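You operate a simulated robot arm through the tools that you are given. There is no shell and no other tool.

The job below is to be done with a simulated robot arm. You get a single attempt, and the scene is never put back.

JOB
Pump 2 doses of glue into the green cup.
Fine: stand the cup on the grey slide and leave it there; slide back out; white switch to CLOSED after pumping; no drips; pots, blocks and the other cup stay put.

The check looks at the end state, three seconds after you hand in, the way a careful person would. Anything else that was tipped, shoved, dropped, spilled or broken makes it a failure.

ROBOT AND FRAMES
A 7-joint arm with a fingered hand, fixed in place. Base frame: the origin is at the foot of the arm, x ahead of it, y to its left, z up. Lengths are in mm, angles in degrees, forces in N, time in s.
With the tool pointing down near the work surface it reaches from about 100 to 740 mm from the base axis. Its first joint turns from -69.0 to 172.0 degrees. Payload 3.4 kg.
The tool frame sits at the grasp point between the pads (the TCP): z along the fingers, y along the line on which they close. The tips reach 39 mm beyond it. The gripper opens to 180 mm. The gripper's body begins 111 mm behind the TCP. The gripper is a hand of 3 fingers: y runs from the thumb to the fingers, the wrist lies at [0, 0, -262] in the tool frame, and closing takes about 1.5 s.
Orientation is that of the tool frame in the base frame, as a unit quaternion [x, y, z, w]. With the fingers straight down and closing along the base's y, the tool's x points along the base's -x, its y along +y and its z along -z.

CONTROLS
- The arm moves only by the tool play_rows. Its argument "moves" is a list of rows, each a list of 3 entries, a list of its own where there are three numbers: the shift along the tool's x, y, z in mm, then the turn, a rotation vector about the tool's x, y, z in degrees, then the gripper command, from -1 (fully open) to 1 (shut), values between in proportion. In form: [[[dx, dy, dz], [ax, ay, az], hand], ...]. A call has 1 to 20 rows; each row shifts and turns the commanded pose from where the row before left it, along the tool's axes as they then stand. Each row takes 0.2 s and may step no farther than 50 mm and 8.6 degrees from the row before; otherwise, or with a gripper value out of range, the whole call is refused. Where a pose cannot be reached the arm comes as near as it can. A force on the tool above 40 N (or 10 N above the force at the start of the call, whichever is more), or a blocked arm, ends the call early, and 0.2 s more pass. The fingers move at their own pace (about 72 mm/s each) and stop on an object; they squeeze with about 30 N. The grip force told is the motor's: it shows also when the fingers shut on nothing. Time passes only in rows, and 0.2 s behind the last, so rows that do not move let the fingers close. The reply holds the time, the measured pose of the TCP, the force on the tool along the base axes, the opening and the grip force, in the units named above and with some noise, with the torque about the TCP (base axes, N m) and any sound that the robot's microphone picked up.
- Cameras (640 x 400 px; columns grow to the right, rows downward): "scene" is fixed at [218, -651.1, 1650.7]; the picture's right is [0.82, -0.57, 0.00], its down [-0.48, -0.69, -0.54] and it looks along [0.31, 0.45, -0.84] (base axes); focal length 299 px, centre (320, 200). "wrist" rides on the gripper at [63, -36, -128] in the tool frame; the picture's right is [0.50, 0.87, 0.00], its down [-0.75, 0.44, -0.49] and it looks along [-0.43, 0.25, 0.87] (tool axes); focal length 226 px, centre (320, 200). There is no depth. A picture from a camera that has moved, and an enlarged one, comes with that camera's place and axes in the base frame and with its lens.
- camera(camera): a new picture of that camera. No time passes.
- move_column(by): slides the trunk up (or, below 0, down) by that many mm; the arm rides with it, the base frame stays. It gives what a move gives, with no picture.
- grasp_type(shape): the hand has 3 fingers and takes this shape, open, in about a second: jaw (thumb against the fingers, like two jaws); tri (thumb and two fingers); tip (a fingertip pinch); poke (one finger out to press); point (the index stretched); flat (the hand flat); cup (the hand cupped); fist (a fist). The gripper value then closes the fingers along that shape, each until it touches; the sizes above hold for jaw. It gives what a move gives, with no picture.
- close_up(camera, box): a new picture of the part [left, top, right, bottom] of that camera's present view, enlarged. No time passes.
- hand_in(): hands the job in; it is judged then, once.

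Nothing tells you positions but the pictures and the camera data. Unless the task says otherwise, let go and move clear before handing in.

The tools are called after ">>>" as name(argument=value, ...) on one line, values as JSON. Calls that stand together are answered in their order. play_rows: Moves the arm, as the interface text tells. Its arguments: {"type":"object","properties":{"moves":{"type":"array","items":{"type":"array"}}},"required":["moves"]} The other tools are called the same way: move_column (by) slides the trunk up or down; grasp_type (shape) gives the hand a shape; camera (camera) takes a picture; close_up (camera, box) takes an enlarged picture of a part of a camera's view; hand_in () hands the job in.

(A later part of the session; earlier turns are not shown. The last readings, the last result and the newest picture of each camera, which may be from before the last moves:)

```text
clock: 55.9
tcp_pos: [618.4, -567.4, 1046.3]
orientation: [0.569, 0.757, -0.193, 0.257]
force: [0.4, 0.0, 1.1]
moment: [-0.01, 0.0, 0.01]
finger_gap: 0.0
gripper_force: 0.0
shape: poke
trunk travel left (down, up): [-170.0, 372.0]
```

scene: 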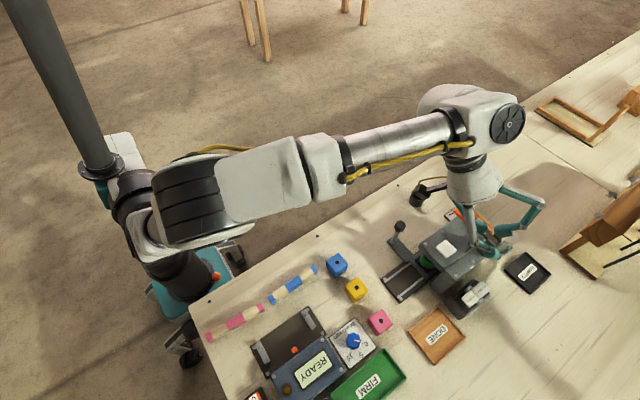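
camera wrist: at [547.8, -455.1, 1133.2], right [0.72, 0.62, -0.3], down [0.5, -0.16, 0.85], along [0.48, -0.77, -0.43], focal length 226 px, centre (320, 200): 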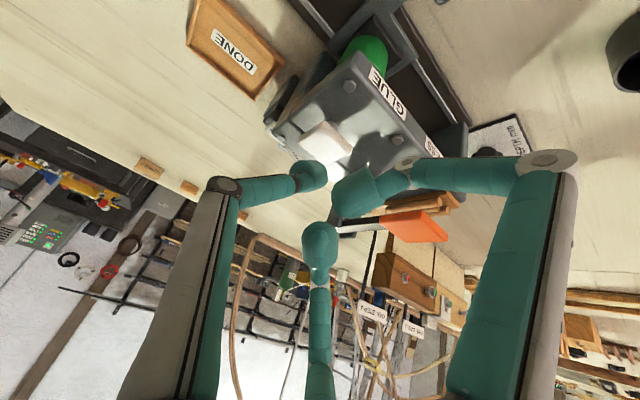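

>>> play_rows(moves=[[[1.22, 0, 1.59], [0, 0, 0], -1], [[1.22, 0, 1.59], [0, 0, 0], -1], [[0, 0, 0], [0, 0, 0], -1]])

```text
clock: 56.7
tcp_pos: [618.9, -567.5, 1043.3]
orientation: [0.569, 0.756, -0.193, 0.258]
force: [-0.4, 0.6, 1.4]
moment: [-0.03, 0.02, -0.02]
finger_gap: 0.0
gripper_force: 0.2
shape: poke
trunk travel left (down, up): [-170.0, 372.0]
heard: click
```

A click was heard. I'll look before doing anything more.

>>> close_up(camera="wrist", box=[240, 60, 440, 220])

>>> close_up(camera="scene", box=[390, 180, 530, 280])

```text
2.50 times, centred on (340, 140) of wrist
camera zoom: at [547.6, -455.0, 1106.9], right [0.72, 0.62, -0.3], down [0.5, -0.16, 0.85], along [0.48, -0.77, -0.43], focal length 565 px, centre (270, 350)
```

zoom: 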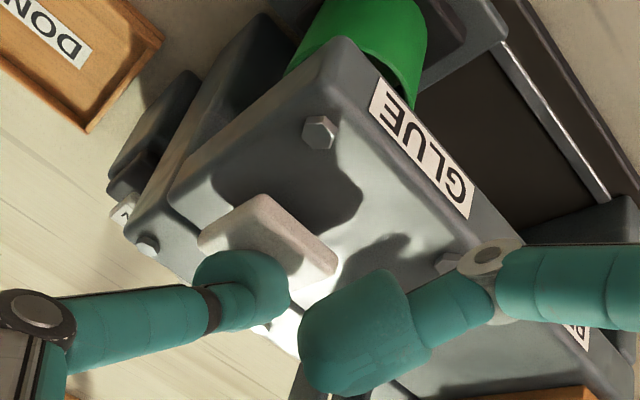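

```text
4.00 times, centred on (460, 230) of scene
camera zoom: at [218.0, -651.1, 1650.7], right [0.82, -0.57, 0.0], down [-0.48, -0.69, -0.54], along [0.31, 0.45, -0.84], focal length 1195 px, centre (-240, 80)
```

zoom: 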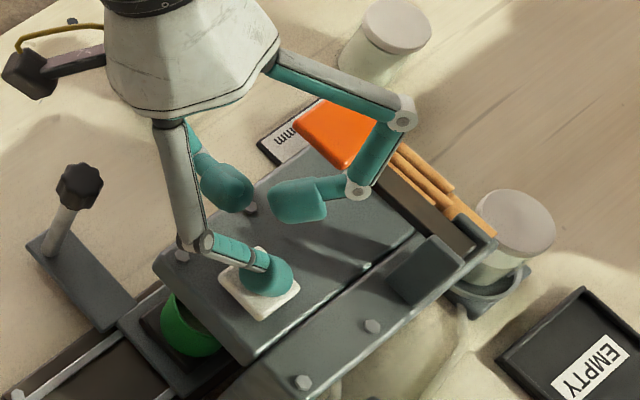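

>>> play_rows(moves=[[[1.22, 0, 1.59], [0, 0, 0], -1], [[0, 0, 0], [0, 0, 0], -1]])

```text
clock: 57.3
tcp_pos: [618.8, -565.3, 1040.8]
orientation: [0.568, 0.757, -0.193, 0.258]
force: [-1.0, -0.8, 1.8]
moment: [-0.04, 0.0, 0.02]
finger_gap: 0.0
gripper_force: 0.1
shape: poke
trunk travel left (down, up): [-170.0, 372.0]
```

>>> play_rows(moves=[[[1.22, 0, 1.59], [0, 0, 0], -1], [[0, 0, 0], [0, 0, 0], -1]])

```text
clock: 57.9
tcp_pos: [618.8, -566.3, 1040.6]
orientation: [0.569, 0.756, -0.194, 0.259]
force: [1.3, -2.3, 8.1]
moment: [-0.23, -0.09, 0.03]
finger_gap: 0.0
gripper_force: 0.0
shape: poke
trunk travel left (down, up): [-170.0, 372.0]
```

The plunger has bottomed out (8 N), so one full stroke is done. I'll let it come fully back up.

>>> play_rows(moves=[[[-1.83, 0, -2.38], [0, 0, 0], -1], [[-1.83, 0, -2.38], [0, 0, 0], -1], [[-1.83, 0, -2.38], [0, 0, 0], -1], [[-1.83, 0, -2.38], [0, 0, 0], -1], [[-1.83, 0, -2.38], [0, 0, 0], -1], [[-1.83, 0, -2.38], [0, 0, 0], -1], [[0, 0, 0], [0, 0, 0], -1], [[0, 0, 0], [0, 0, 0], -1], [[0, 0, 0], [0, 0, 0], -1]])

>>> close_up(camera="wrist", box=[240, 60, 440, 220])

>>> close_up(camera="scene", box=[390, 180, 530, 280])

```text
clock: 59.9
tcp_pos: [618.8, -565.8, 1056.4]
orientation: [0.569, 0.757, -0.193, 0.258]
force: [1.1, 0.6, -0.2]
moment: [0.02, -0.02, 0.0]
finger_gap: 0.0
gripper_force: 0.1
shape: poke
trunk travel left (down, up): [-170.0, 372.0]
```

```text
2.50 times, centred on (340, 140) of wrist
camera zoom: at [547.9, -454.4, 1120.0], right [0.72, 0.62, -0.3], down [0.5, -0.16, 0.85], along [0.48, -0.77, -0.43], focal length 565 px, centre (270, 350)
```

zoom: 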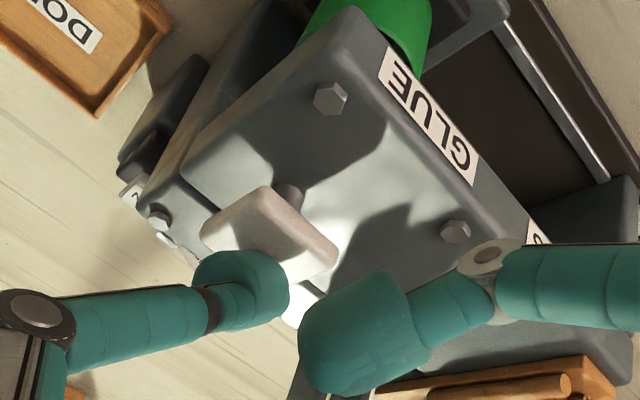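

```text
4.00 times, centred on (460, 230) of scene
camera zoom: at [218.0, -651.1, 1650.7], right [0.82, -0.57, 0.0], down [-0.48, -0.69, -0.54], along [0.31, 0.45, -0.84], focal length 1195 px, centre (-240, 80)
```

zoom: 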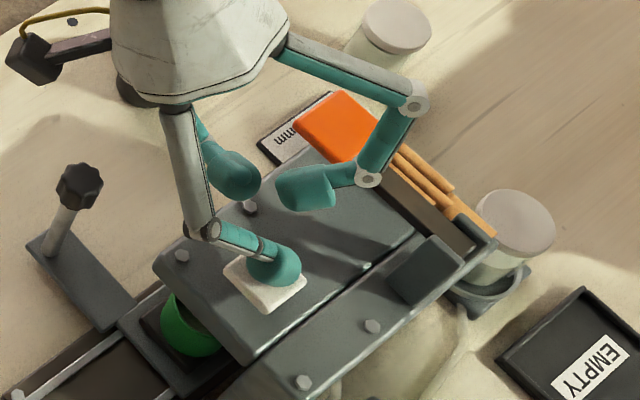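

The pad returned to the top. Now the second stroke.

>>> play_rows(moves=[[[1.53, 0, 1.99], [0, 0, 0], -1], [[1.53, 0, 1.99], [0, 0, 0], -1], [[1.22, 0, 1.59], [0, 0, 0], -1], [[1.22, 0, 1.59], [0, 0, 0], -1], [[1.22, 0, 1.59], [0, 0, 0], -1], [[1.22, 0, 1.59], [0, 0, 0], -1], [[1.22, 0, 1.59], [0, 0, 0], -1], [[0, 0, 0], [0, 0, 0], -1]])

```text
clock: 61.7
tcp_pos: [619.9, -566.0, 1041.3]
orientation: [0.569, 0.756, -0.193, 0.258]
force: [1.5, -0.6, 1.7]
moment: [-0.03, -0.04, 0.0]
finger_gap: 0.1
gripper_force: 0.1
shape: poke
trunk travel left (down, up): [-170.0, 372.0]
heard: click
```

>>> play_rows(moves=[[[0.92, 0, 1.19], [0, 0, 0], -1], [[0, 0, 0], [0, 0, 0], -1]])

```text
clock: 62.3
tcp_pos: [619.8, -566.3, 1039.4]
orientation: [0.569, 0.756, -0.193, 0.259]
force: [1.4, -0.5, 6.2]
moment: [-0.17, -0.09, 0.0]
finger_gap: 0.0
gripper_force: 0.1
shape: poke
trunk travel left (down, up): [-170.0, 372.0]
```

The second stroke has bottomed out. I'll release upward carefully and rise clear.

>>> play_rows(moves=[[[-1.83, 0, -2.38], [0, 0, 0], -1], [[-1.83, 0, -2.38], [0, 0, 0], -1], [[-1.83, 0, -2.38], [0, 0, 0], -1], [[-1.83, 0, -2.38], [0, 0, 0], -1], [[-1.83, 0, -2.38], [0, 0, 0], -1], [[-1.83, 0, -2.38], [0, 0, 0], -1], [[-6.1, 0, -7.94], [0, 0, 0], -1], [[-6.1, 0, -7.94], [0, 0, 0], -1], [[-6.1, 0, -7.94], [0, 0, 0], -1], [[-6.1, 0, -7.94], [0, 0, 0], -1], [[0, 0, 0], [0, 0, 0], -1]])

>>> camera(camera="wrist")

>>> close_up(camera="scene", box=[390, 180, 530, 320])

```text
clock: 64.7
tcp_pos: [618.5, -566.7, 1097.1]
orientation: [0.568, 0.757, -0.193, 0.258]
force: [-0.2, 0.2, 0.5]
moment: [-0.02, 0.01, 0.01]
finger_gap: 0.0
gripper_force: 0.1
shape: poke
trunk travel left (down, up): [-170.0, 372.0]
```

```text
taken
camera wrist: at [547.2, -454.5, 1161.4], right [0.72, 0.62, -0.3], down [0.5, -0.16, 0.85], along [0.48, -0.77, -0.43], focal length 226 px, centre (320, 200)
```

wrist: 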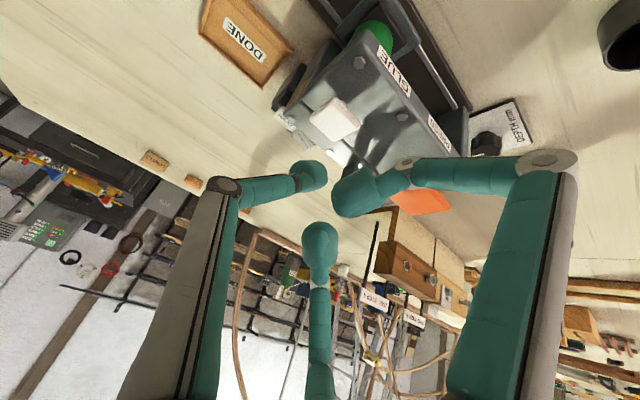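

```text
2.86 times, centred on (460, 250) of scene
camera zoom: at [218.0, -651.1, 1650.7], right [0.82, -0.57, 0.0], down [-0.48, -0.69, -0.54], along [0.31, 0.45, -0.84], focal length 854 px, centre (-80, 57)
```

zoom: 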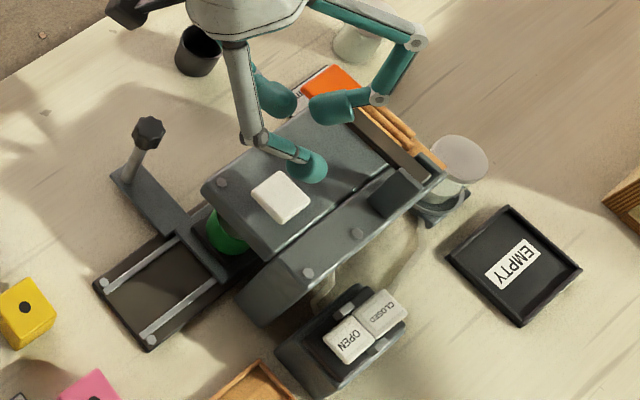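

Two doses are pumped and the pad is back up. Next is the switch: press the CLOSED half at about (645, -698, 960). I'll rise and see whether the "point" shape reaches further.

>>> play_rows(moves=[[[-18.3, 0, -23.8], [0, 0, 0], -1], [[-18.3, 0, -23.8], [0, 0, 0], -1], [[0, 0, 0], [0, 0, 0], -1]])

>>> grasp_type(shape="point")

>>> camera(camera="wrist")

>>> camera(camera="scene")

```text
clock: 65.5
tcp_pos: [620.0, -566.8, 1160.0]
orientation: [0.57, 0.756, -0.193, 0.257]
force: [-0.6, -0.7, -0.2]
moment: [-0.01, 0.03, 0.04]
finger_gap: 0.0
gripper_force: 0.1
shape: poke
trunk travel left (down, up): [-170.0, 372.0]
```

```text
clock: 66.4
tcp_pos: [618.4, -568.6, 1159.4]
orientation: [0.569, 0.757, -0.193, 0.257]
force: [-0.4, 0.2, 0.1]
moment: [0.01, -0.01, 0.01]
finger_gap: 0.0
gripper_force: 0.1
shape: point
trunk travel left (down, up): [-170.0, 372.0]
```

```text
taken
camera wrist: at [547.9, -455.6, 1223.3], right [0.72, 0.62, -0.3], down [0.5, -0.16, 0.85], along [0.48, -0.77, -0.43], focal length 226 px, centre (320, 200)
```

wrist: 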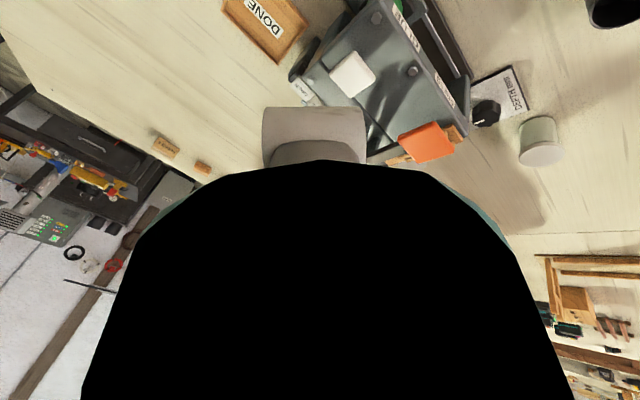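

```text
taken
```

scene: 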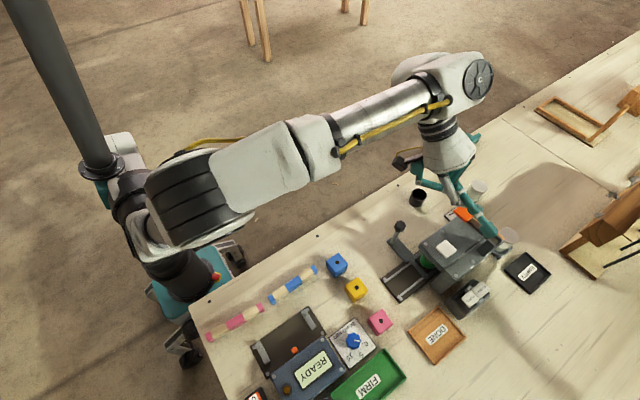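

>>> close_up(camera="scene", box=[390, 110, 530, 270])

```text
2.50 times, centred on (460, 190) of scene
camera zoom: at [218.0, -651.1, 1650.7], right [0.82, -0.57, 0.0], down [-0.48, -0.69, -0.54], along [0.31, 0.45, -0.84], focal length 747 px, centre (-30, 225)
```

zoom: 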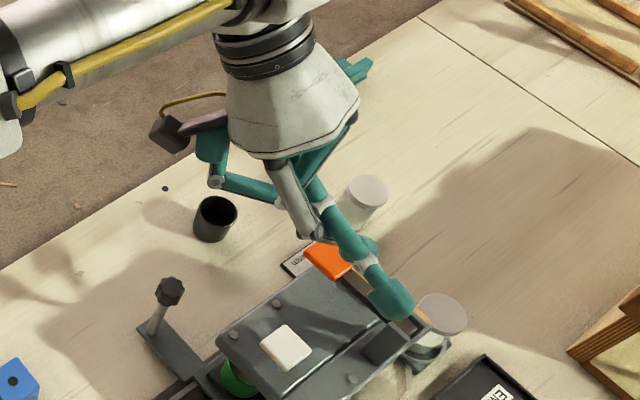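

In "point" shape the index is stretched well ahead of the other fingers. I'll enlarge its tip to calibrate where it is.

>>> close_up(camera="scene", box=[440, 180, 520, 250])

>>> close_up(camera="scene", box=[390, 120, 490, 210])

```text
5.71 times, centred on (480, 215) of scene
camera zoom: at [218.0, -651.1, 1650.7], right [0.82, -0.57, 0.0], down [-0.48, -0.69, -0.54], along [0.31, 0.45, -0.84], focal length 1707 px, centre (-594, 114)
```

zoom: 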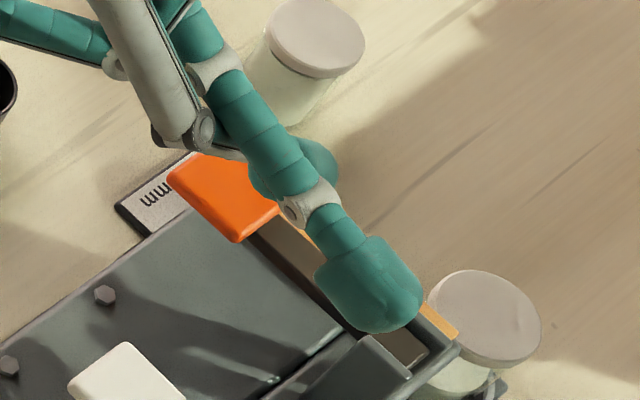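

```text
4.44 times, centred on (440, 165) of scene
camera zoom: at [218.0, -651.1, 1650.7], right [0.82, -0.57, 0.0], down [-0.48, -0.69, -0.54], along [0.31, 0.45, -0.84], focal length 1328 px, centre (-213, 356)
```

zoom: 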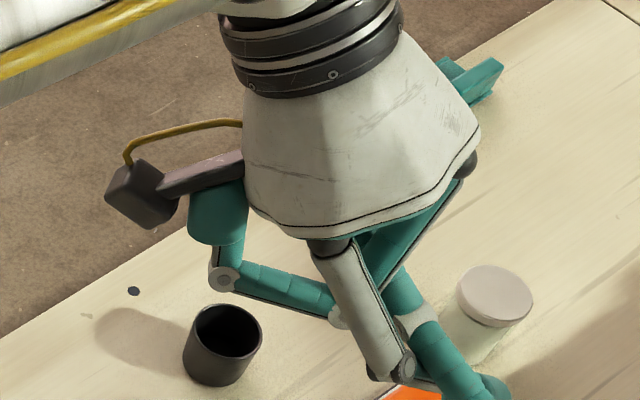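

>>> play_rows(moves=[[[0, 0, 0], [-4.5, -1.82, -5.15], -1], [[0, 0, 0], [-4.5, -1.82, -5.15], -1], [[0, 0, 0], [-4.5, -1.82, -5.15], -1], [[0, 0, 0], [-4.5, -1.82, -5.15], -1], [[0, 0, 0], [0, 0, 0], -1]])

>>> camera(camera="scene")

```text
clock: 67.6
tcp_pos: [619.2, -566.4, 1158.3]
orientation: [0.364, 0.849, -0.151, 0.351]
force: [0.1, 0.5, -0.1]
moment: [0.0, 0.03, 0.02]
finger_gap: 0.2
gripper_force: 0.1
shape: point
trunk travel left (down, up): [-170.0, 372.0]
```

```text
taken
```

scene: 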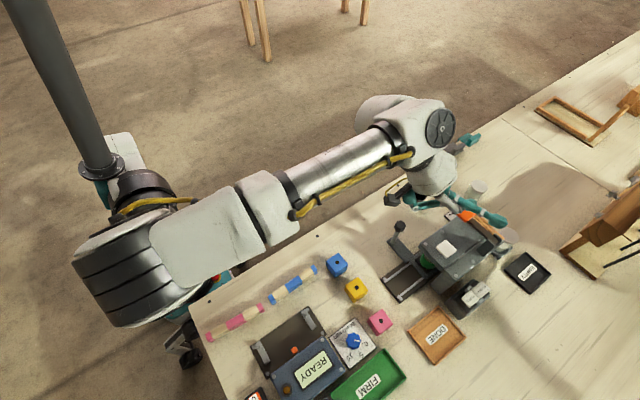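

>>> play_rows(moves=[[[0, 0, 0], [0, 0, -8.25], -1], [[0, 0, 0], [0, 0, -8.25], -1], [[0, 0, 0], [0, 0, -8.25], -1], [[0, 0, 0], [0, 0, -8.25], -1], [[0, 0, 0], [0, 0, -8.25], -1], [[0, 0, 0], [0, 0, -8.25], -1], [[0, 0, 0], [0, 0, 0], -1]])

```text
clock: 69.2
tcp_pos: [619.1, -565.6, 1157.7]
orientation: [-0.024, 0.923, -0.285, 0.256]
force: [0.4, 0.7, 0.4]
moment: [0.0, 0.0, -0.01]
finger_gap: 0.1
gripper_force: 0.0
shape: point
trunk travel left (down, up): [-170.0, 372.0]
```

>>> play_rows(moves=[[[0, 0, 0], [0, 0, -8.25], -1], [[0, 0, 0], [0, 0, -8.25], -1], [[0, 0, 0], [0, 0, -8.25], -1], [[0, 0, 0], [0, 0, -8.25], -1], [[0, 0, 0], [0, 0, -8.25], -1], [[0, 0, 0], [0, 0, -8.25], -1], [[0, 0, 0], [0, 0, 0], -1]])

>>> camera(camera="scene")

```text
clock: 70.8
tcp_pos: [619.7, -566.6, 1157.9]
orientation: [-0.41, 0.828, -0.365, 0.113]
force: [0.2, -0.1, 0.2]
moment: [-0.01, 0.01, 0.01]
finger_gap: 0.2
gripper_force: 0.1
shape: point
trunk travel left (down, up): [-170.0, 372.0]
```

```text
taken
```

scene: 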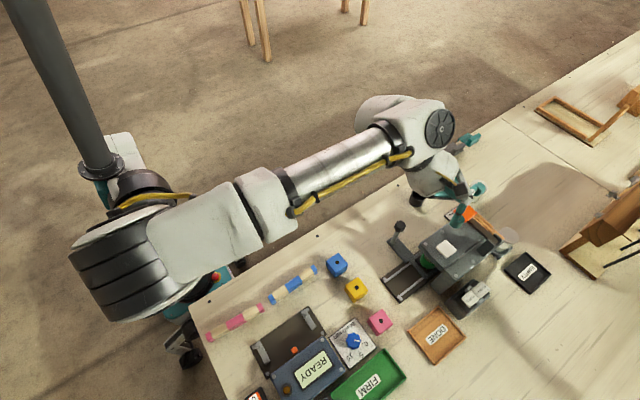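

>>> play_rows(moves=[[[0, 0, 0], [0, 0, -8.25], -1], [[0, 0, 0], [0, 0, -8.25], -1], [[0, 0, 0], [0, 0, -8.25], -1], [[0, 0, 0], [0, 0, -8.25], -1], [[0, 0, 0], [0, 0, -8.25], -1], [[0, 0, 0], [0, 0, -8.25], -1], [[0, 0, 0], [0, 0, 0], -1]])

>>> camera(camera="scene")

>>> close_up(camera="scene", box=[400, 150, 520, 250])

```text
clock: 72.4
tcp_pos: [618.9, -565.9, 1157.6]
orientation: [0.719, -0.581, 0.379, 0.051]
force: [-0.4, 0.2, -1.0]
moment: [0.03, 0.04, 0.03]
finger_gap: 0.0
gripper_force: 0.0
shape: point
trunk travel left (down, up): [-170.0, 372.0]
```

```text
taken
```

scene: 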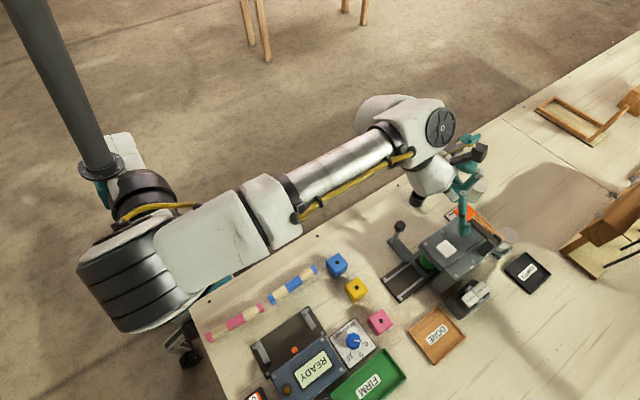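

```text
4.00 times, centred on (460, 200) of scene
camera zoom: at [218.0, -651.1, 1650.7], right [0.82, -0.57, 0.0], down [-0.48, -0.69, -0.54], along [0.31, 0.45, -0.84], focal length 1195 px, centre (-240, 200)
```

zoom: 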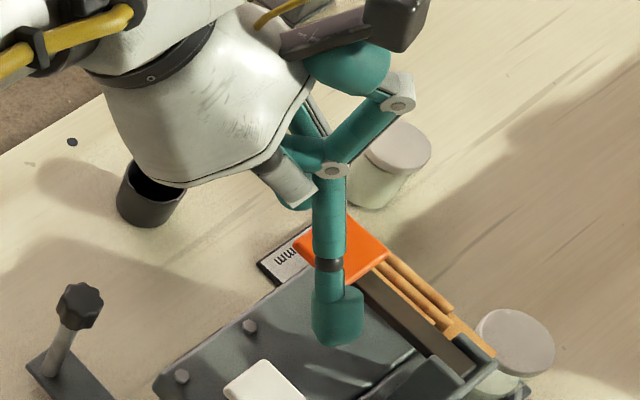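

The index is now on the underside, and its ball centre calibrates to about (-22, 16, 64) in the tool frame. I'll tilt 7° further out and move it above the switch, high first.

>>> play_rows(moves=[[[0, 0, 0], [3.66, 5.97, 0], -1], [[0, 0, 0], [0, 0, 0], -1]])

```text
clock: 73.0
tcp_pos: [618.7, -566.0, 1155.5]
orientation: [0.699, -0.566, 0.434, 0.057]
force: [0.5, -0.1, -1.1]
moment: [-0.01, -0.01, 0.02]
finger_gap: 0.2
gripper_force: 0.0
shape: point
trunk travel left (down, up): [-170.0, 372.0]
```

>>> play_rows(moves=[[[11.7, 9.3, 16.2], [0, 0, 0], -1], [[11.7, 9.3, 16.2], [0, 0, 0], -1], [[11.7, 9.3, 16.2], [0, 0, 0], -1], [[11.7, 9.3, 16.2], [0, 0, 0], -1], [[11.7, 9.3, 16.2], [0, 0, 0], -1], [[0, 0, 0], [0, 0, 0], -1]])

>>> camera(camera="scene")

>>> close_up(camera="scene", box=[410, 200, 530, 320])

```text
clock: 74.4
tcp_pos: [623.3, -671.2, 1126.2]
orientation: [0.699, -0.566, 0.435, 0.057]
force: [0.0, 0.0, -0.3]
moment: [-0.01, 0.01, -0.03]
finger_gap: 0.0
gripper_force: 0.1
shape: point
trunk travel left (down, up): [-170.0, 372.0]
```

```text
taken
```

scene: 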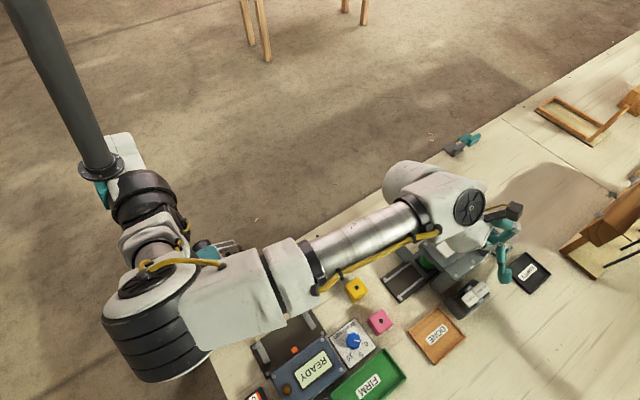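

```text
3.33 times, centred on (470, 260) of scene
camera zoom: at [218.0, -651.1, 1650.7], right [0.82, -0.57, 0.0], down [-0.48, -0.69, -0.54], along [0.31, 0.45, -0.84], focal length 996 px, centre (-180, 0)
```

zoom: 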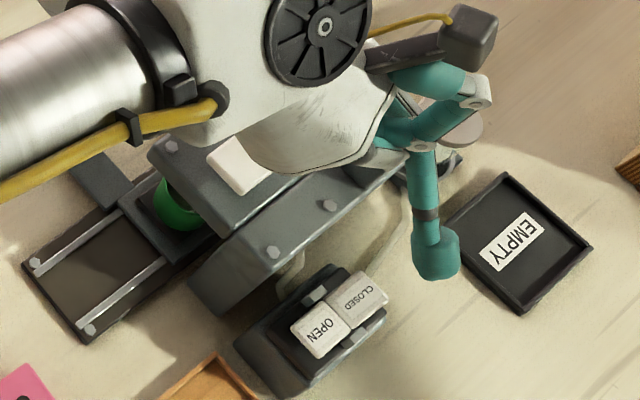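

The fingertip and the switch are both visible in the scene view. I'll descend to just above the CLOSED half.

>>> play_rows(moves=[[[-13, 6.3, 12.15], [0, 0, 0], -1], [[-13, 6.3, 12.15], [0, 0, 0], -1], [[-13, 6.3, 12.15], [0, 0, 0], -1], [[0, 0, 0], [0, 0, 0], -1]])

>>> close_up(camera="scene", box=[410, 200, 530, 320])

```text
clock: 75.4
tcp_pos: [628.0, -671.5, 1070.1]
orientation: [0.698, -0.566, 0.434, 0.057]
force: [-0.3, -0.2, -0.1]
moment: [0.01, 0.0, 0.01]
finger_gap: 0.2
gripper_force: 0.1
shape: point
trunk travel left (down, up): [-170.0, 372.0]
```

```text
3.33 times, centred on (470, 260) of scene
camera zoom: at [218.0, -651.1, 1650.7], right [0.82, -0.57, 0.0], down [-0.48, -0.69, -0.54], along [0.31, 0.45, -0.84], focal length 996 px, centre (-180, 0)
```

zoom: 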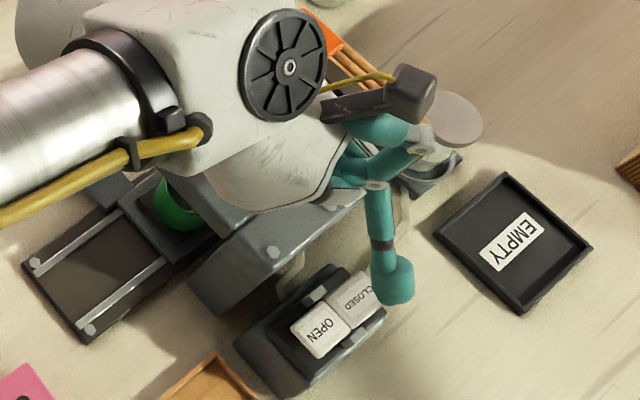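

>>> play_rows(moves=[[[-7.5, 2.05, 6.75], [0, 0, 0], -1], [[-7.5, 2.05, 6.75], [0, 0, 0], -1], [[0, 0, 0], [0, 0, 0], -1]])

>>> close_up(camera="scene", box=[420, 240, 520, 320])

```text
clock: 76.2
tcp_pos: [632.4, -669.2, 1050.2]
orientation: [0.699, -0.565, 0.435, 0.057]
force: [-0.3, 0.6, 0.4]
moment: [0.01, 0.01, 0.0]
finger_gap: 0.2
gripper_force: 0.1
shape: point
trunk travel left (down, up): [-170.0, 372.0]
```

```text
5.00 times, centred on (470, 280) of scene
camera zoom: at [218.0, -651.1, 1650.7], right [0.82, -0.57, 0.0], down [-0.48, -0.69, -0.54], along [0.31, 0.45, -0.84], focal length 1494 px, centre (-430, -200)
```

zoom: 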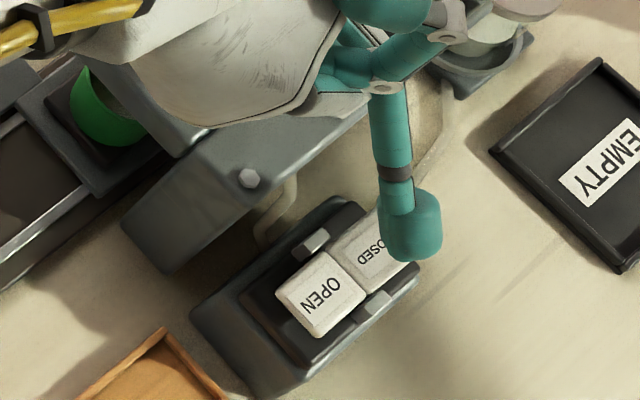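

>>> play_rows(moves=[[[-2.0, 1.23, 1.85], [0, 0, 0], -1], [[-2.0, 1.23, 1.85], [0, 0, 0], -1], [[0, 0, 0], [0, 0, 0], -1]])

```text
clock: 77.0
tcp_pos: [631.6, -669.8, 1044.8]
orientation: [0.699, -0.565, 0.434, 0.057]
force: [0.3, 0.0, 0.6]
moment: [0.02, 0.0, -0.02]
finger_gap: 0.1
gripper_force: 0.0
shape: point
trunk travel left (down, up): [-170.0, 372.0]
```

>>> play_rows(moves=[[[-1.34, 0.82, 1.24], [0, 0, 0], -1], [[-1.34, 0.82, 1.24], [0, 0, 0], -1], [[0, 0, 0], [0, 0, 0], -1]])

>>> close_up(camera="scene", box=[420, 240, 520, 320])

```text
clock: 77.8
tcp_pos: [631.3, -668.5, 1041.1]
orientation: [0.699, -0.565, 0.436, 0.057]
force: [0.3, 0.1, -0.5]
moment: [0.01, 0.01, -0.01]
finger_gap: 0.0
gripper_force: 0.0
shape: point
trunk travel left (down, up): [-170.0, 372.0]
```

```text
5.00 times, centred on (470, 280) of scene
camera zoom: at [218.0, -651.1, 1650.7], right [0.82, -0.57, 0.0], down [-0.48, -0.69, -0.54], along [0.31, 0.45, -0.84], focal length 1494 px, centre (-430, -200)
```

zoom: 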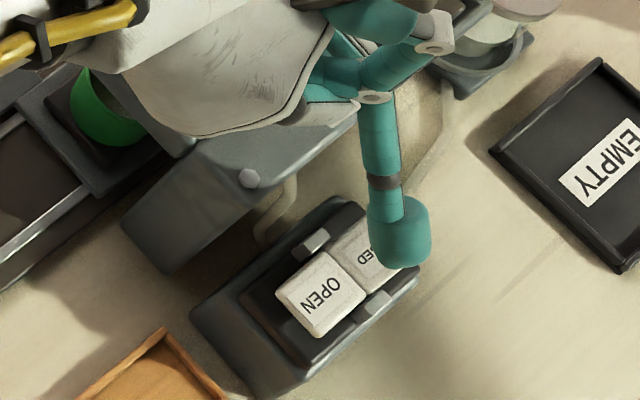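

>>> play_rows(moves=[[[-1.34, 0.82, 1.24], [0, 0, 0], -1], [[-1.34, 0.82, 1.24], [0, 0, 0], -1], [[0, 0, 0], [0, 0, 0], -1]])

>>> close_up(camera="scene", box=[420, 240, 520, 320])

```text
clock: 78.6
tcp_pos: [632.5, -669.9, 1036.8]
orientation: [0.698, -0.566, 0.435, 0.057]
force: [-0.7, 0.3, 0.3]
moment: [0.01, 0.03, 0.01]
finger_gap: 0.2
gripper_force: 0.0
shape: point
trunk travel left (down, up): [-170.0, 372.0]
```

```text
5.00 times, centred on (470, 280) of scene
camera zoom: at [218.0, -651.1, 1650.7], right [0.82, -0.57, 0.0], down [-0.48, -0.69, -0.54], along [0.31, 0.45, -0.84], focal length 1494 px, centre (-430, -200)
```

zoom: 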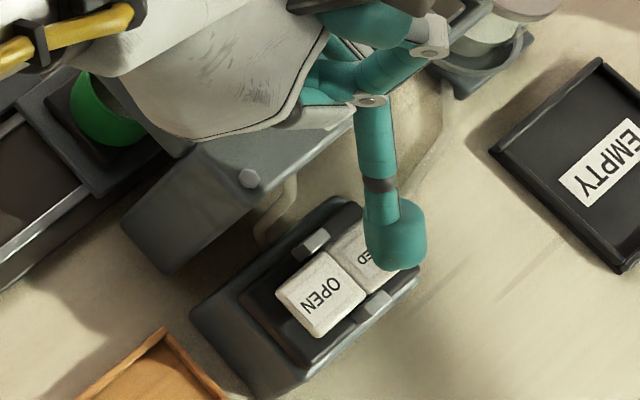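

>>> play_rows(moves=[[[-1.34, 0.82, 1.24], [0, 0, 0], -1], [[-1.34, 0.82, 1.24], [0, 0, 0], -1], [[0, 0, 0], [0, 0, 0], -1]])

```text
clock: 79.4
tcp_pos: [632.9, -670.1, 1035.1]
orientation: [0.698, -0.566, 0.435, 0.057]
force: [0.5, -0.1, 0.8]
moment: [0.01, -0.02, -0.02]
finger_gap: 0.1
gripper_force: 0.1
shape: point
trunk travel left (down, up): [-170.0, 372.0]
```

>>> play_rows(moves=[[[-1.34, 0.82, 1.24], [0, 0, 0], -1], [[-1.34, 0.82, 1.24], [0, 0, 0], -1], [[0, 0, 0], [0, 0, 0], -1]])

>>> close_up(camera="scene", box=[420, 240, 520, 320])

```text
clock: 80.2
tcp_pos: [630.9, -669.6, 1031.5]
orientation: [0.698, -0.565, 0.436, 0.056]
force: [-0.1, 0.3, 7.1]
moment: [0.31, -0.26, -0.02]
finger_gap: 0.1
gripper_force: 0.0
shape: point
trunk travel left (down, up): [-170.0, 372.0]
```

```text
5.00 times, centred on (470, 280) of scene
camera zoom: at [218.0, -651.1, 1650.7], right [0.82, -0.57, 0.0], down [-0.48, -0.69, -0.54], along [0.31, 0.45, -0.84], focal length 1494 px, centre (-430, -200)
```

zoom: 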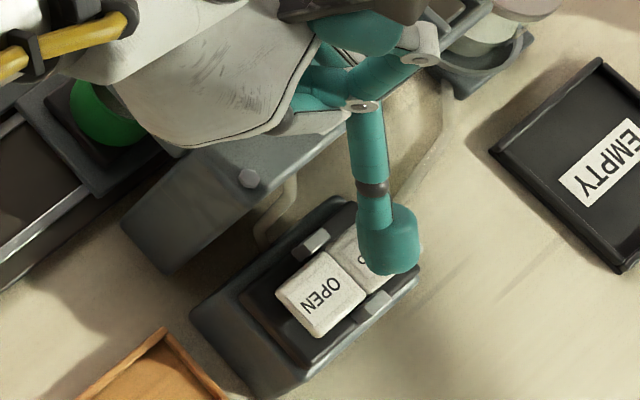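

Contact on the CLOSED half (7 N). I'll press on gently.

>>> play_rows(moves=[[[-1.0, 0.62, 0.93], [0, 0, 0], -1], [[-1.0, 0.62, 0.93], [0, 0, 0], -1], [[0, 0, 0], [0, 0, 0], -1]])

```text
clock: 81.0
tcp_pos: [630.0, -669.5, 1031.1]
orientation: [0.697, -0.565, 0.437, 0.057]
force: [-7.3, -2.5, 19.7]
moment: [0.81, -0.54, 0.25]
finger_gap: 0.1
gripper_force: 0.1
shape: point
trunk travel left (down, up): [-170.0, 372.0]
```

>>> play_rows(moves=[[[-0.8, 0.5, 0.74], [0, 0, 0], -1], [[0, 0, 0], [0, 0, 0], -1]])

>>> close_up(camera="scene", box=[440, 250, 510, 310])

```text
clock: 81.6
tcp_pos: [629.5, -669.1, 1029.3]
orientation: [0.698, -0.565, 0.436, 0.057]
force: [-4.6, -1.8, 23.5]
moment: [0.95, -0.87, 0.1]
finger_gap: 0.3
gripper_force: 0.0
shape: point
trunk travel left (down, up): [-170.0, 372.0]
```

```text
6.67 times, centred on (475, 280) of scene
camera zoom: at [218.0, -651.1, 1650.7], right [0.82, -0.57, 0.0], down [-0.48, -0.69, -0.54], along [0.31, 0.45, -0.84], focal length 1991 px, centre (-713, -333)
```

zoom: 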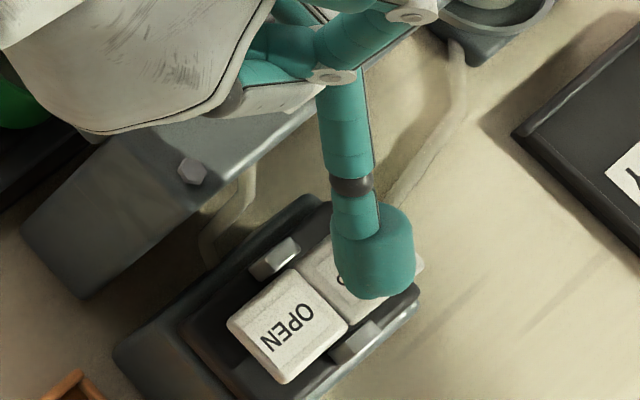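

>>> play_rows(moves=[[[-0.8, 0.5, 0.74], [0, 0, 0], -1], [[-0.8, 0.5, 0.74], [0, 0, 0], -1], [[0, 0, 0], [0, 0, 0], -1]])

>>> close_up(camera="scene", box=[440, 250, 510, 310])

```text
clock: 82.4
tcp_pos: [627.7, -667.4, 1028.1]
orientation: [0.697, -0.565, 0.437, 0.056]
force: [-5.7, -4.2, 30.8]
moment: [1.23, -1.22, 0.06]
finger_gap: 0.0
gripper_force: 0.1
shape: point
trunk travel left (down, up): [-170.0, 372.0]
```

```text
6.67 times, centred on (475, 280) of scene
camera zoom: at [218.0, -651.1, 1650.7], right [0.82, -0.57, 0.0], down [-0.48, -0.69, -0.54], along [0.31, 0.45, -0.84], focal length 1991 px, centre (-713, -333)
```

zoom: 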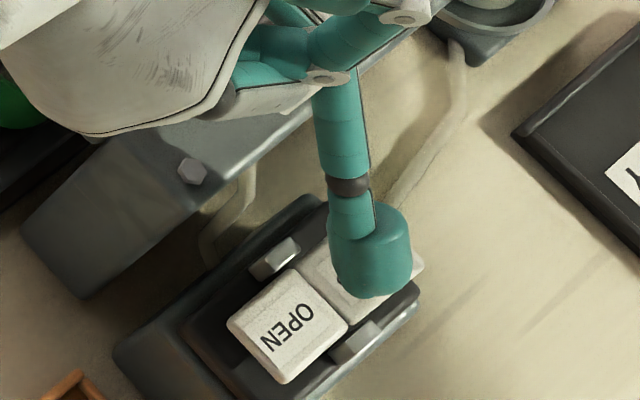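

The moment readings place the contact near (677, -620): a folded finger is resting on the machine body, not the index on the switch. I'm backing off upward now.

>>> play_rows(moves=[[[2.0, -1.23, -1.85], [0, 0, 0], -1], [[2.7, -1.65, -2.5], [0, 0, 0], -1], [[2.7, -1.65, -2.5], [0, 0, 0], -1], [[2.7, -1.65, -2.5], [0, 0, 0], -1], [[0, 0, 0], [0, 0, 0], -1]])

>>> close_up(camera="scene", box=[420, 210, 530, 310])

>>> camera(camera="wrist")

```text
clock: 83.6
tcp_pos: [631.0, -669.0, 1036.1]
orientation: [0.699, -0.566, 0.433, 0.058]
force: [0.1, -0.8, -0.4]
moment: [0.07, 0.01, 0.02]
finger_gap: 0.1
gripper_force: 0.0
shape: point
trunk travel left (down, up): [-170.0, 372.0]
```

```text
4.00 times, centred on (475, 260) of scene
camera zoom: at [218.0, -651.1, 1650.7], right [0.82, -0.57, 0.0], down [-0.48, -0.69, -0.54], along [0.31, 0.45, -0.84], focal length 1195 px, centre (-300, -40)
```

zoom: 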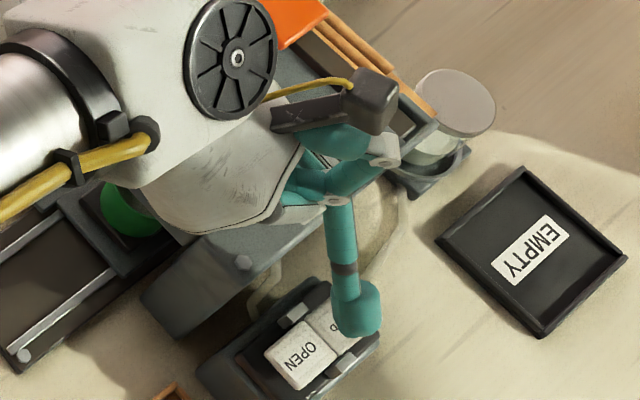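

```text
taken
camera wrist: at [590.9, -630.1, 1171.9], right [-0.74, -0.68, -0.02], down [-0.62, 0.69, -0.38], along [0.27, -0.27, -0.93], focal length 226 px, centre (320, 200)
```

wrist: 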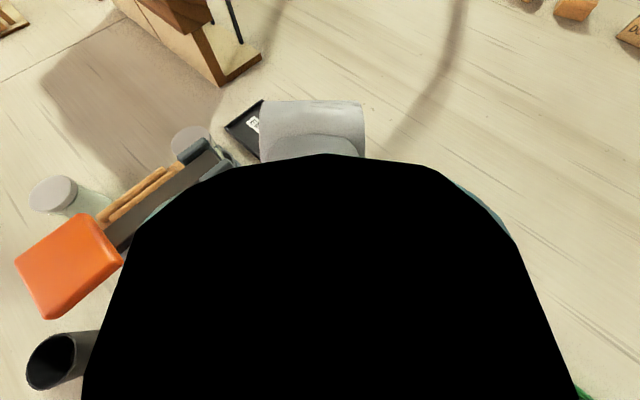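

The moments and geometry agree: the folded thumb's knuckle met the lever bracket near (671, -631), and the index tip sits hidden behind the thumb in the scene view. I'll rise and roll the hand so the thumb clears the bracket.

>>> play_rows(moves=[[[13.4, -8.2, -12.4], [0, 0, 0], -1], [[13.4, -8.2, -12.4], [0, 0, 0], -1], [[0, 0, 0], [0, 0, 8.25], -1], [[0, 0, 0], [0, 0, 8.25], -1], [[0, 0, 0], [0, 0, 0], -1]])

>>> camera(camera="scene")

>>> close_up(camera="scene", box=[420, 190, 540, 310])

```text
clock: 84.8
tcp_pos: [632.0, -668.7, 1080.1]
orientation: [-0.61, 0.66, -0.438, 0.007]
force: [0.1, 0.1, -0.2]
moment: [0.0, 0.0, 0.01]
finger_gap: 0.0
gripper_force: 0.1
shape: point
trunk travel left (down, up): [-170.0, 372.0]
```

```text
taken
```

scene: 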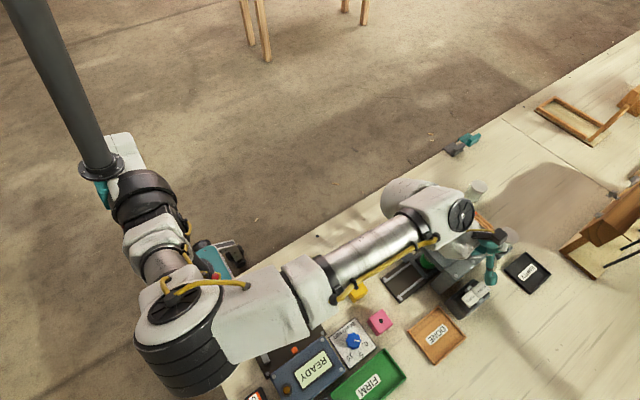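

```text
3.33 times, centred on (480, 250) of scene
camera zoom: at [218.0, -651.1, 1650.7], right [0.82, -0.57, 0.0], down [-0.48, -0.69, -0.54], along [0.31, 0.45, -0.84], focal length 996 px, centre (-213, 33)
```

zoom: 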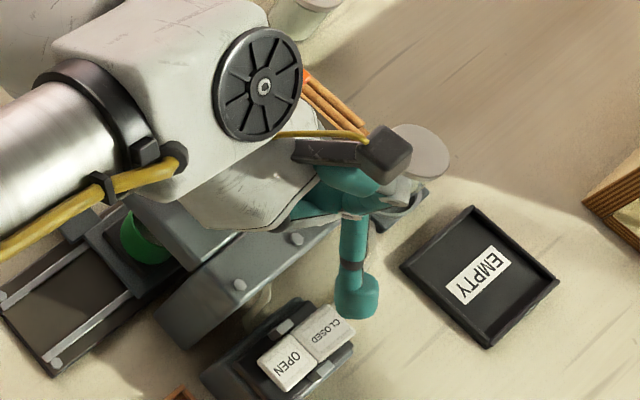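

The visible ball is actually the folded thumb, and the "point" finger crosses inward, so that shape is unsuitable. I'll rise and return to "poke", whose thumb tip I have calibrated, rolling the hand so the other knuckles clear the machine.

>>> play_rows(moves=[[[13.1, -14.7, -15.4], [0, 0, 0], -1], [[13.1, -14.7, -15.4], [0, 0, 0], -1], [[0, 0, 0], [0, 0, 0], -1]])

>>> grasp_type(shape="poke")

>>> play_rows(moves=[[[0, 0, 0], [0, 0, 8], -1], [[0, 0, 0], [0, 0, 8], -1], [[0, 0, 0], [0, 0, 8], -1], [[0, 0, 0], [0, 0, 8], -1], [[0, 0, 0], [0, 0, 8], -1], [[0, 0, 0], [0, 0, 8], -1], [[0, 0, 0], [0, 0, 8], -1], [[0, 0, 0], [0, 0, 8], -1], [[0, 0, 0], [0, 0, 8], -1], [[0, 0, 0], [0, 0, 0], -1]])

>>> camera(camera="wrist")

>>> camera(camera="scene")

```text
clock: 85.6
tcp_pos: [631.4, -670.2, 1129.6]
orientation: [-0.61, 0.661, -0.438, 0.006]
force: [-0.1, -1.1, -0.2]
moment: [0.0, 0.04, 0.02]
finger_gap: 0.0
gripper_force: 0.1
shape: point
trunk travel left (down, up): [-170.0, 372.0]
```

```text
clock: 86.5
tcp_pos: [631.3, -669.7, 1127.6]
orientation: [-0.61, 0.661, -0.438, 0.005]
force: [-0.9, -0.3, -0.1]
moment: [0.03, 0.01, 0.0]
finger_gap: 0.2
gripper_force: 0.0
shape: poke
trunk travel left (down, up): [-170.0, 372.0]
```

```text
clock: 88.7
tcp_pos: [630.7, -670.4, 1128.4]
orientation: [-0.105, 0.893, -0.351, 0.262]
force: [0.0, -0.5, 0.4]
moment: [0.02, -0.01, 0.0]
finger_gap: 0.3
gripper_force: 0.0
shape: poke
trunk travel left (down, up): [-170.0, 372.0]
```

```text
taken
camera wrist: at [508.6, -646.9, 1207.8], right [-0.42, 0.45, -0.79], down [0.37, 0.88, 0.3], along [0.83, -0.16, -0.54], focal length 226 px, centre (320, 200)
```

wrist: 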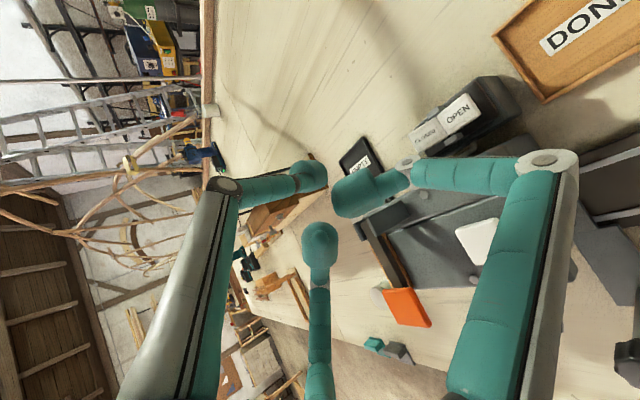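

```text
taken
```

scene: 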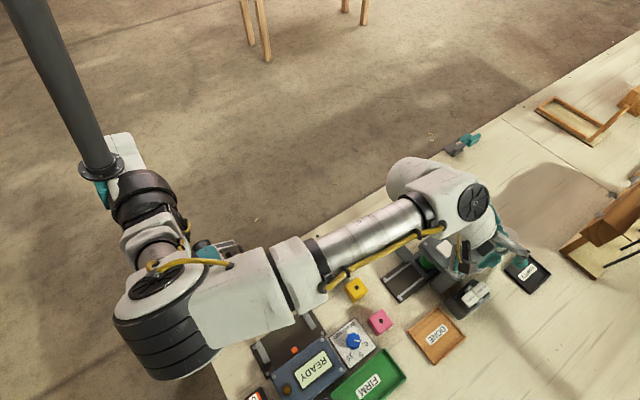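

The wrist view is clear again. I'll look closely at the switch from here.

>>> close_up(camera="wrist", box=[390, 60, 520, 180])

>>> close_up(camera="scene", box=[430, 200, 550, 310])

```text
3.33 times, centred on (455, 120) of wrist
camera zoom: at [508.6, -646.9, 1207.8], right [-0.42, 0.45, -0.79], down [0.37, 0.88, 0.3], along [0.83, -0.16, -0.54], focal length 754 px, centre (-130, 467)
```

zoom: 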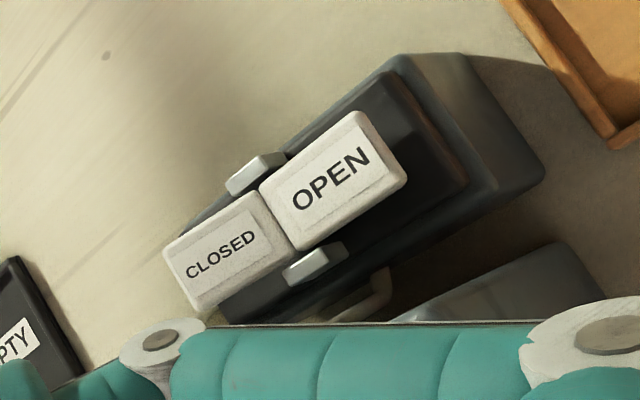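

```text
3.64 times, centred on (490, 255) of scene
camera zoom: at [218.0, -651.1, 1650.7], right [0.82, -0.57, 0.0], down [-0.48, -0.69, -0.54], along [0.31, 0.45, -0.84], focal length 1086 px, centre (-298, 0)
```

zoom: 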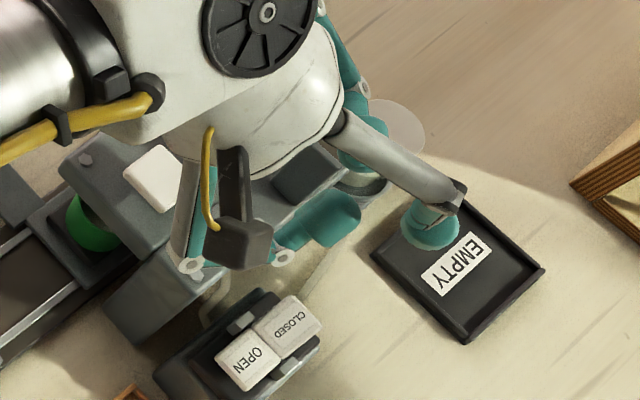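

In poke the curled finger would reach lower than the pressing tip here, so I'll use the closed jaw (three slender tips together) as the presser, coming in more from the left. I'll close it and turn the hand, all at safe height.

>>> play_rows(moves=[[[0, 0, 0], [0, 0, 0], 1], [[0, 0, 0], [0, 0, 0], 1], [[0, 0, 0], [-2.27, -3.92, -3.55], 1], [[0, 0, 0], [-2.27, -3.92, -3.55], 1], [[0, 0, 0], [0, 0, -7.5], 1], [[0, 0, 0], [0, 0, -7.5], 1], [[0, 0, 0], [0, 0, 0], 1]])

>>> camera(camera="wrist")

>>> close_up(camera="scene", box=[430, 200, 550, 310])

```text
clock: 90.3
tcp_pos: [632.0, -670.6, 1129.3]
orientation: [-0.308, 0.844, -0.359, 0.252]
force: [-0.9, -0.6, 0.5]
moment: [-0.01, -0.02, 0.01]
finger_gap: 0.1
gripper_force: 29.7
shape: jaw
trunk travel left (down, up): [-170.0, 372.0]
```

```text
taken
camera wrist: at [517.5, -676.0, 1222.8], right [-0.64, 0.13, -0.76], down [0.05, 0.99, 0.12], along [0.77, 0.04, -0.64], focal length 226 px, centre (320, 200)
```

wrist: 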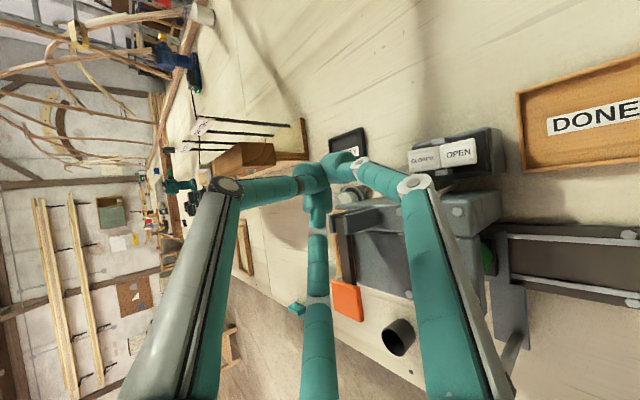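

```text
3.64 times, centred on (490, 255) of scene
camera zoom: at [218.0, -651.1, 1650.7], right [0.82, -0.57, 0.0], down [-0.48, -0.69, -0.54], along [0.31, 0.45, -0.84], focal length 1086 px, centre (-298, 0)
```

zoom: 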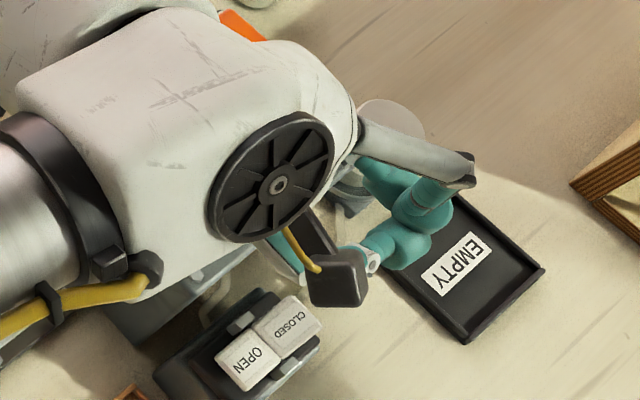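

>>> close_up(camera="wrist", box=[270, 120, 470, 260])

>>> close_up(camera="scene", box=[500, 230, 570, 290])

```text
2.86 times, centred on (370, 190) of wrist
camera zoom: at [517.5, -676.0, 1222.8], right [-0.64, 0.13, -0.76], down [0.05, 0.99, 0.12], along [0.77, 0.04, -0.64], focal length 646 px, centre (177, 229)
```

zoom: 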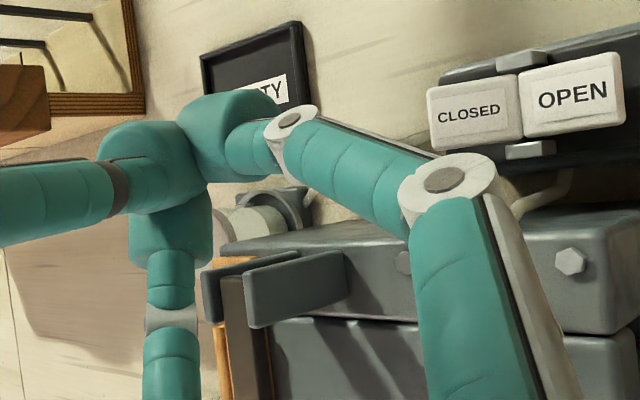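

```text
6.67 times, centred on (535, 260) of scene
camera zoom: at [218.0, -651.1, 1650.7], right [0.82, -0.57, 0.0], down [-0.48, -0.69, -0.54], along [0.31, 0.45, -0.84], focal length 1991 px, centre (-1113, -200)
```

zoom: 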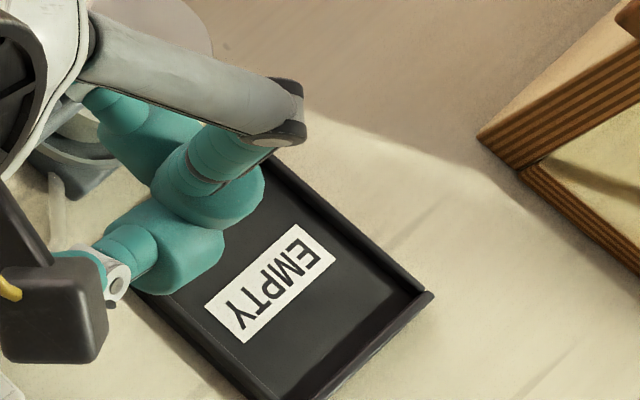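

>>> play_rows(moves=[[[0, 0, 0], [-4.83, 1.29, 0], 1], [[0, 0, 0], [0, 0, 0], 1]])

```text
clock: 90.9
tcp_pos: [630.9, -670.6, 1128.8]
orientation: [-0.314, 0.862, -0.326, 0.229]
force: [0.5, -0.3, 0.5]
moment: [0.03, 0.0, 0.01]
finger_gap: 0.0
gripper_force: 30.1
shape: jaw
trunk travel left (down, up): [-170.0, 372.0]
```

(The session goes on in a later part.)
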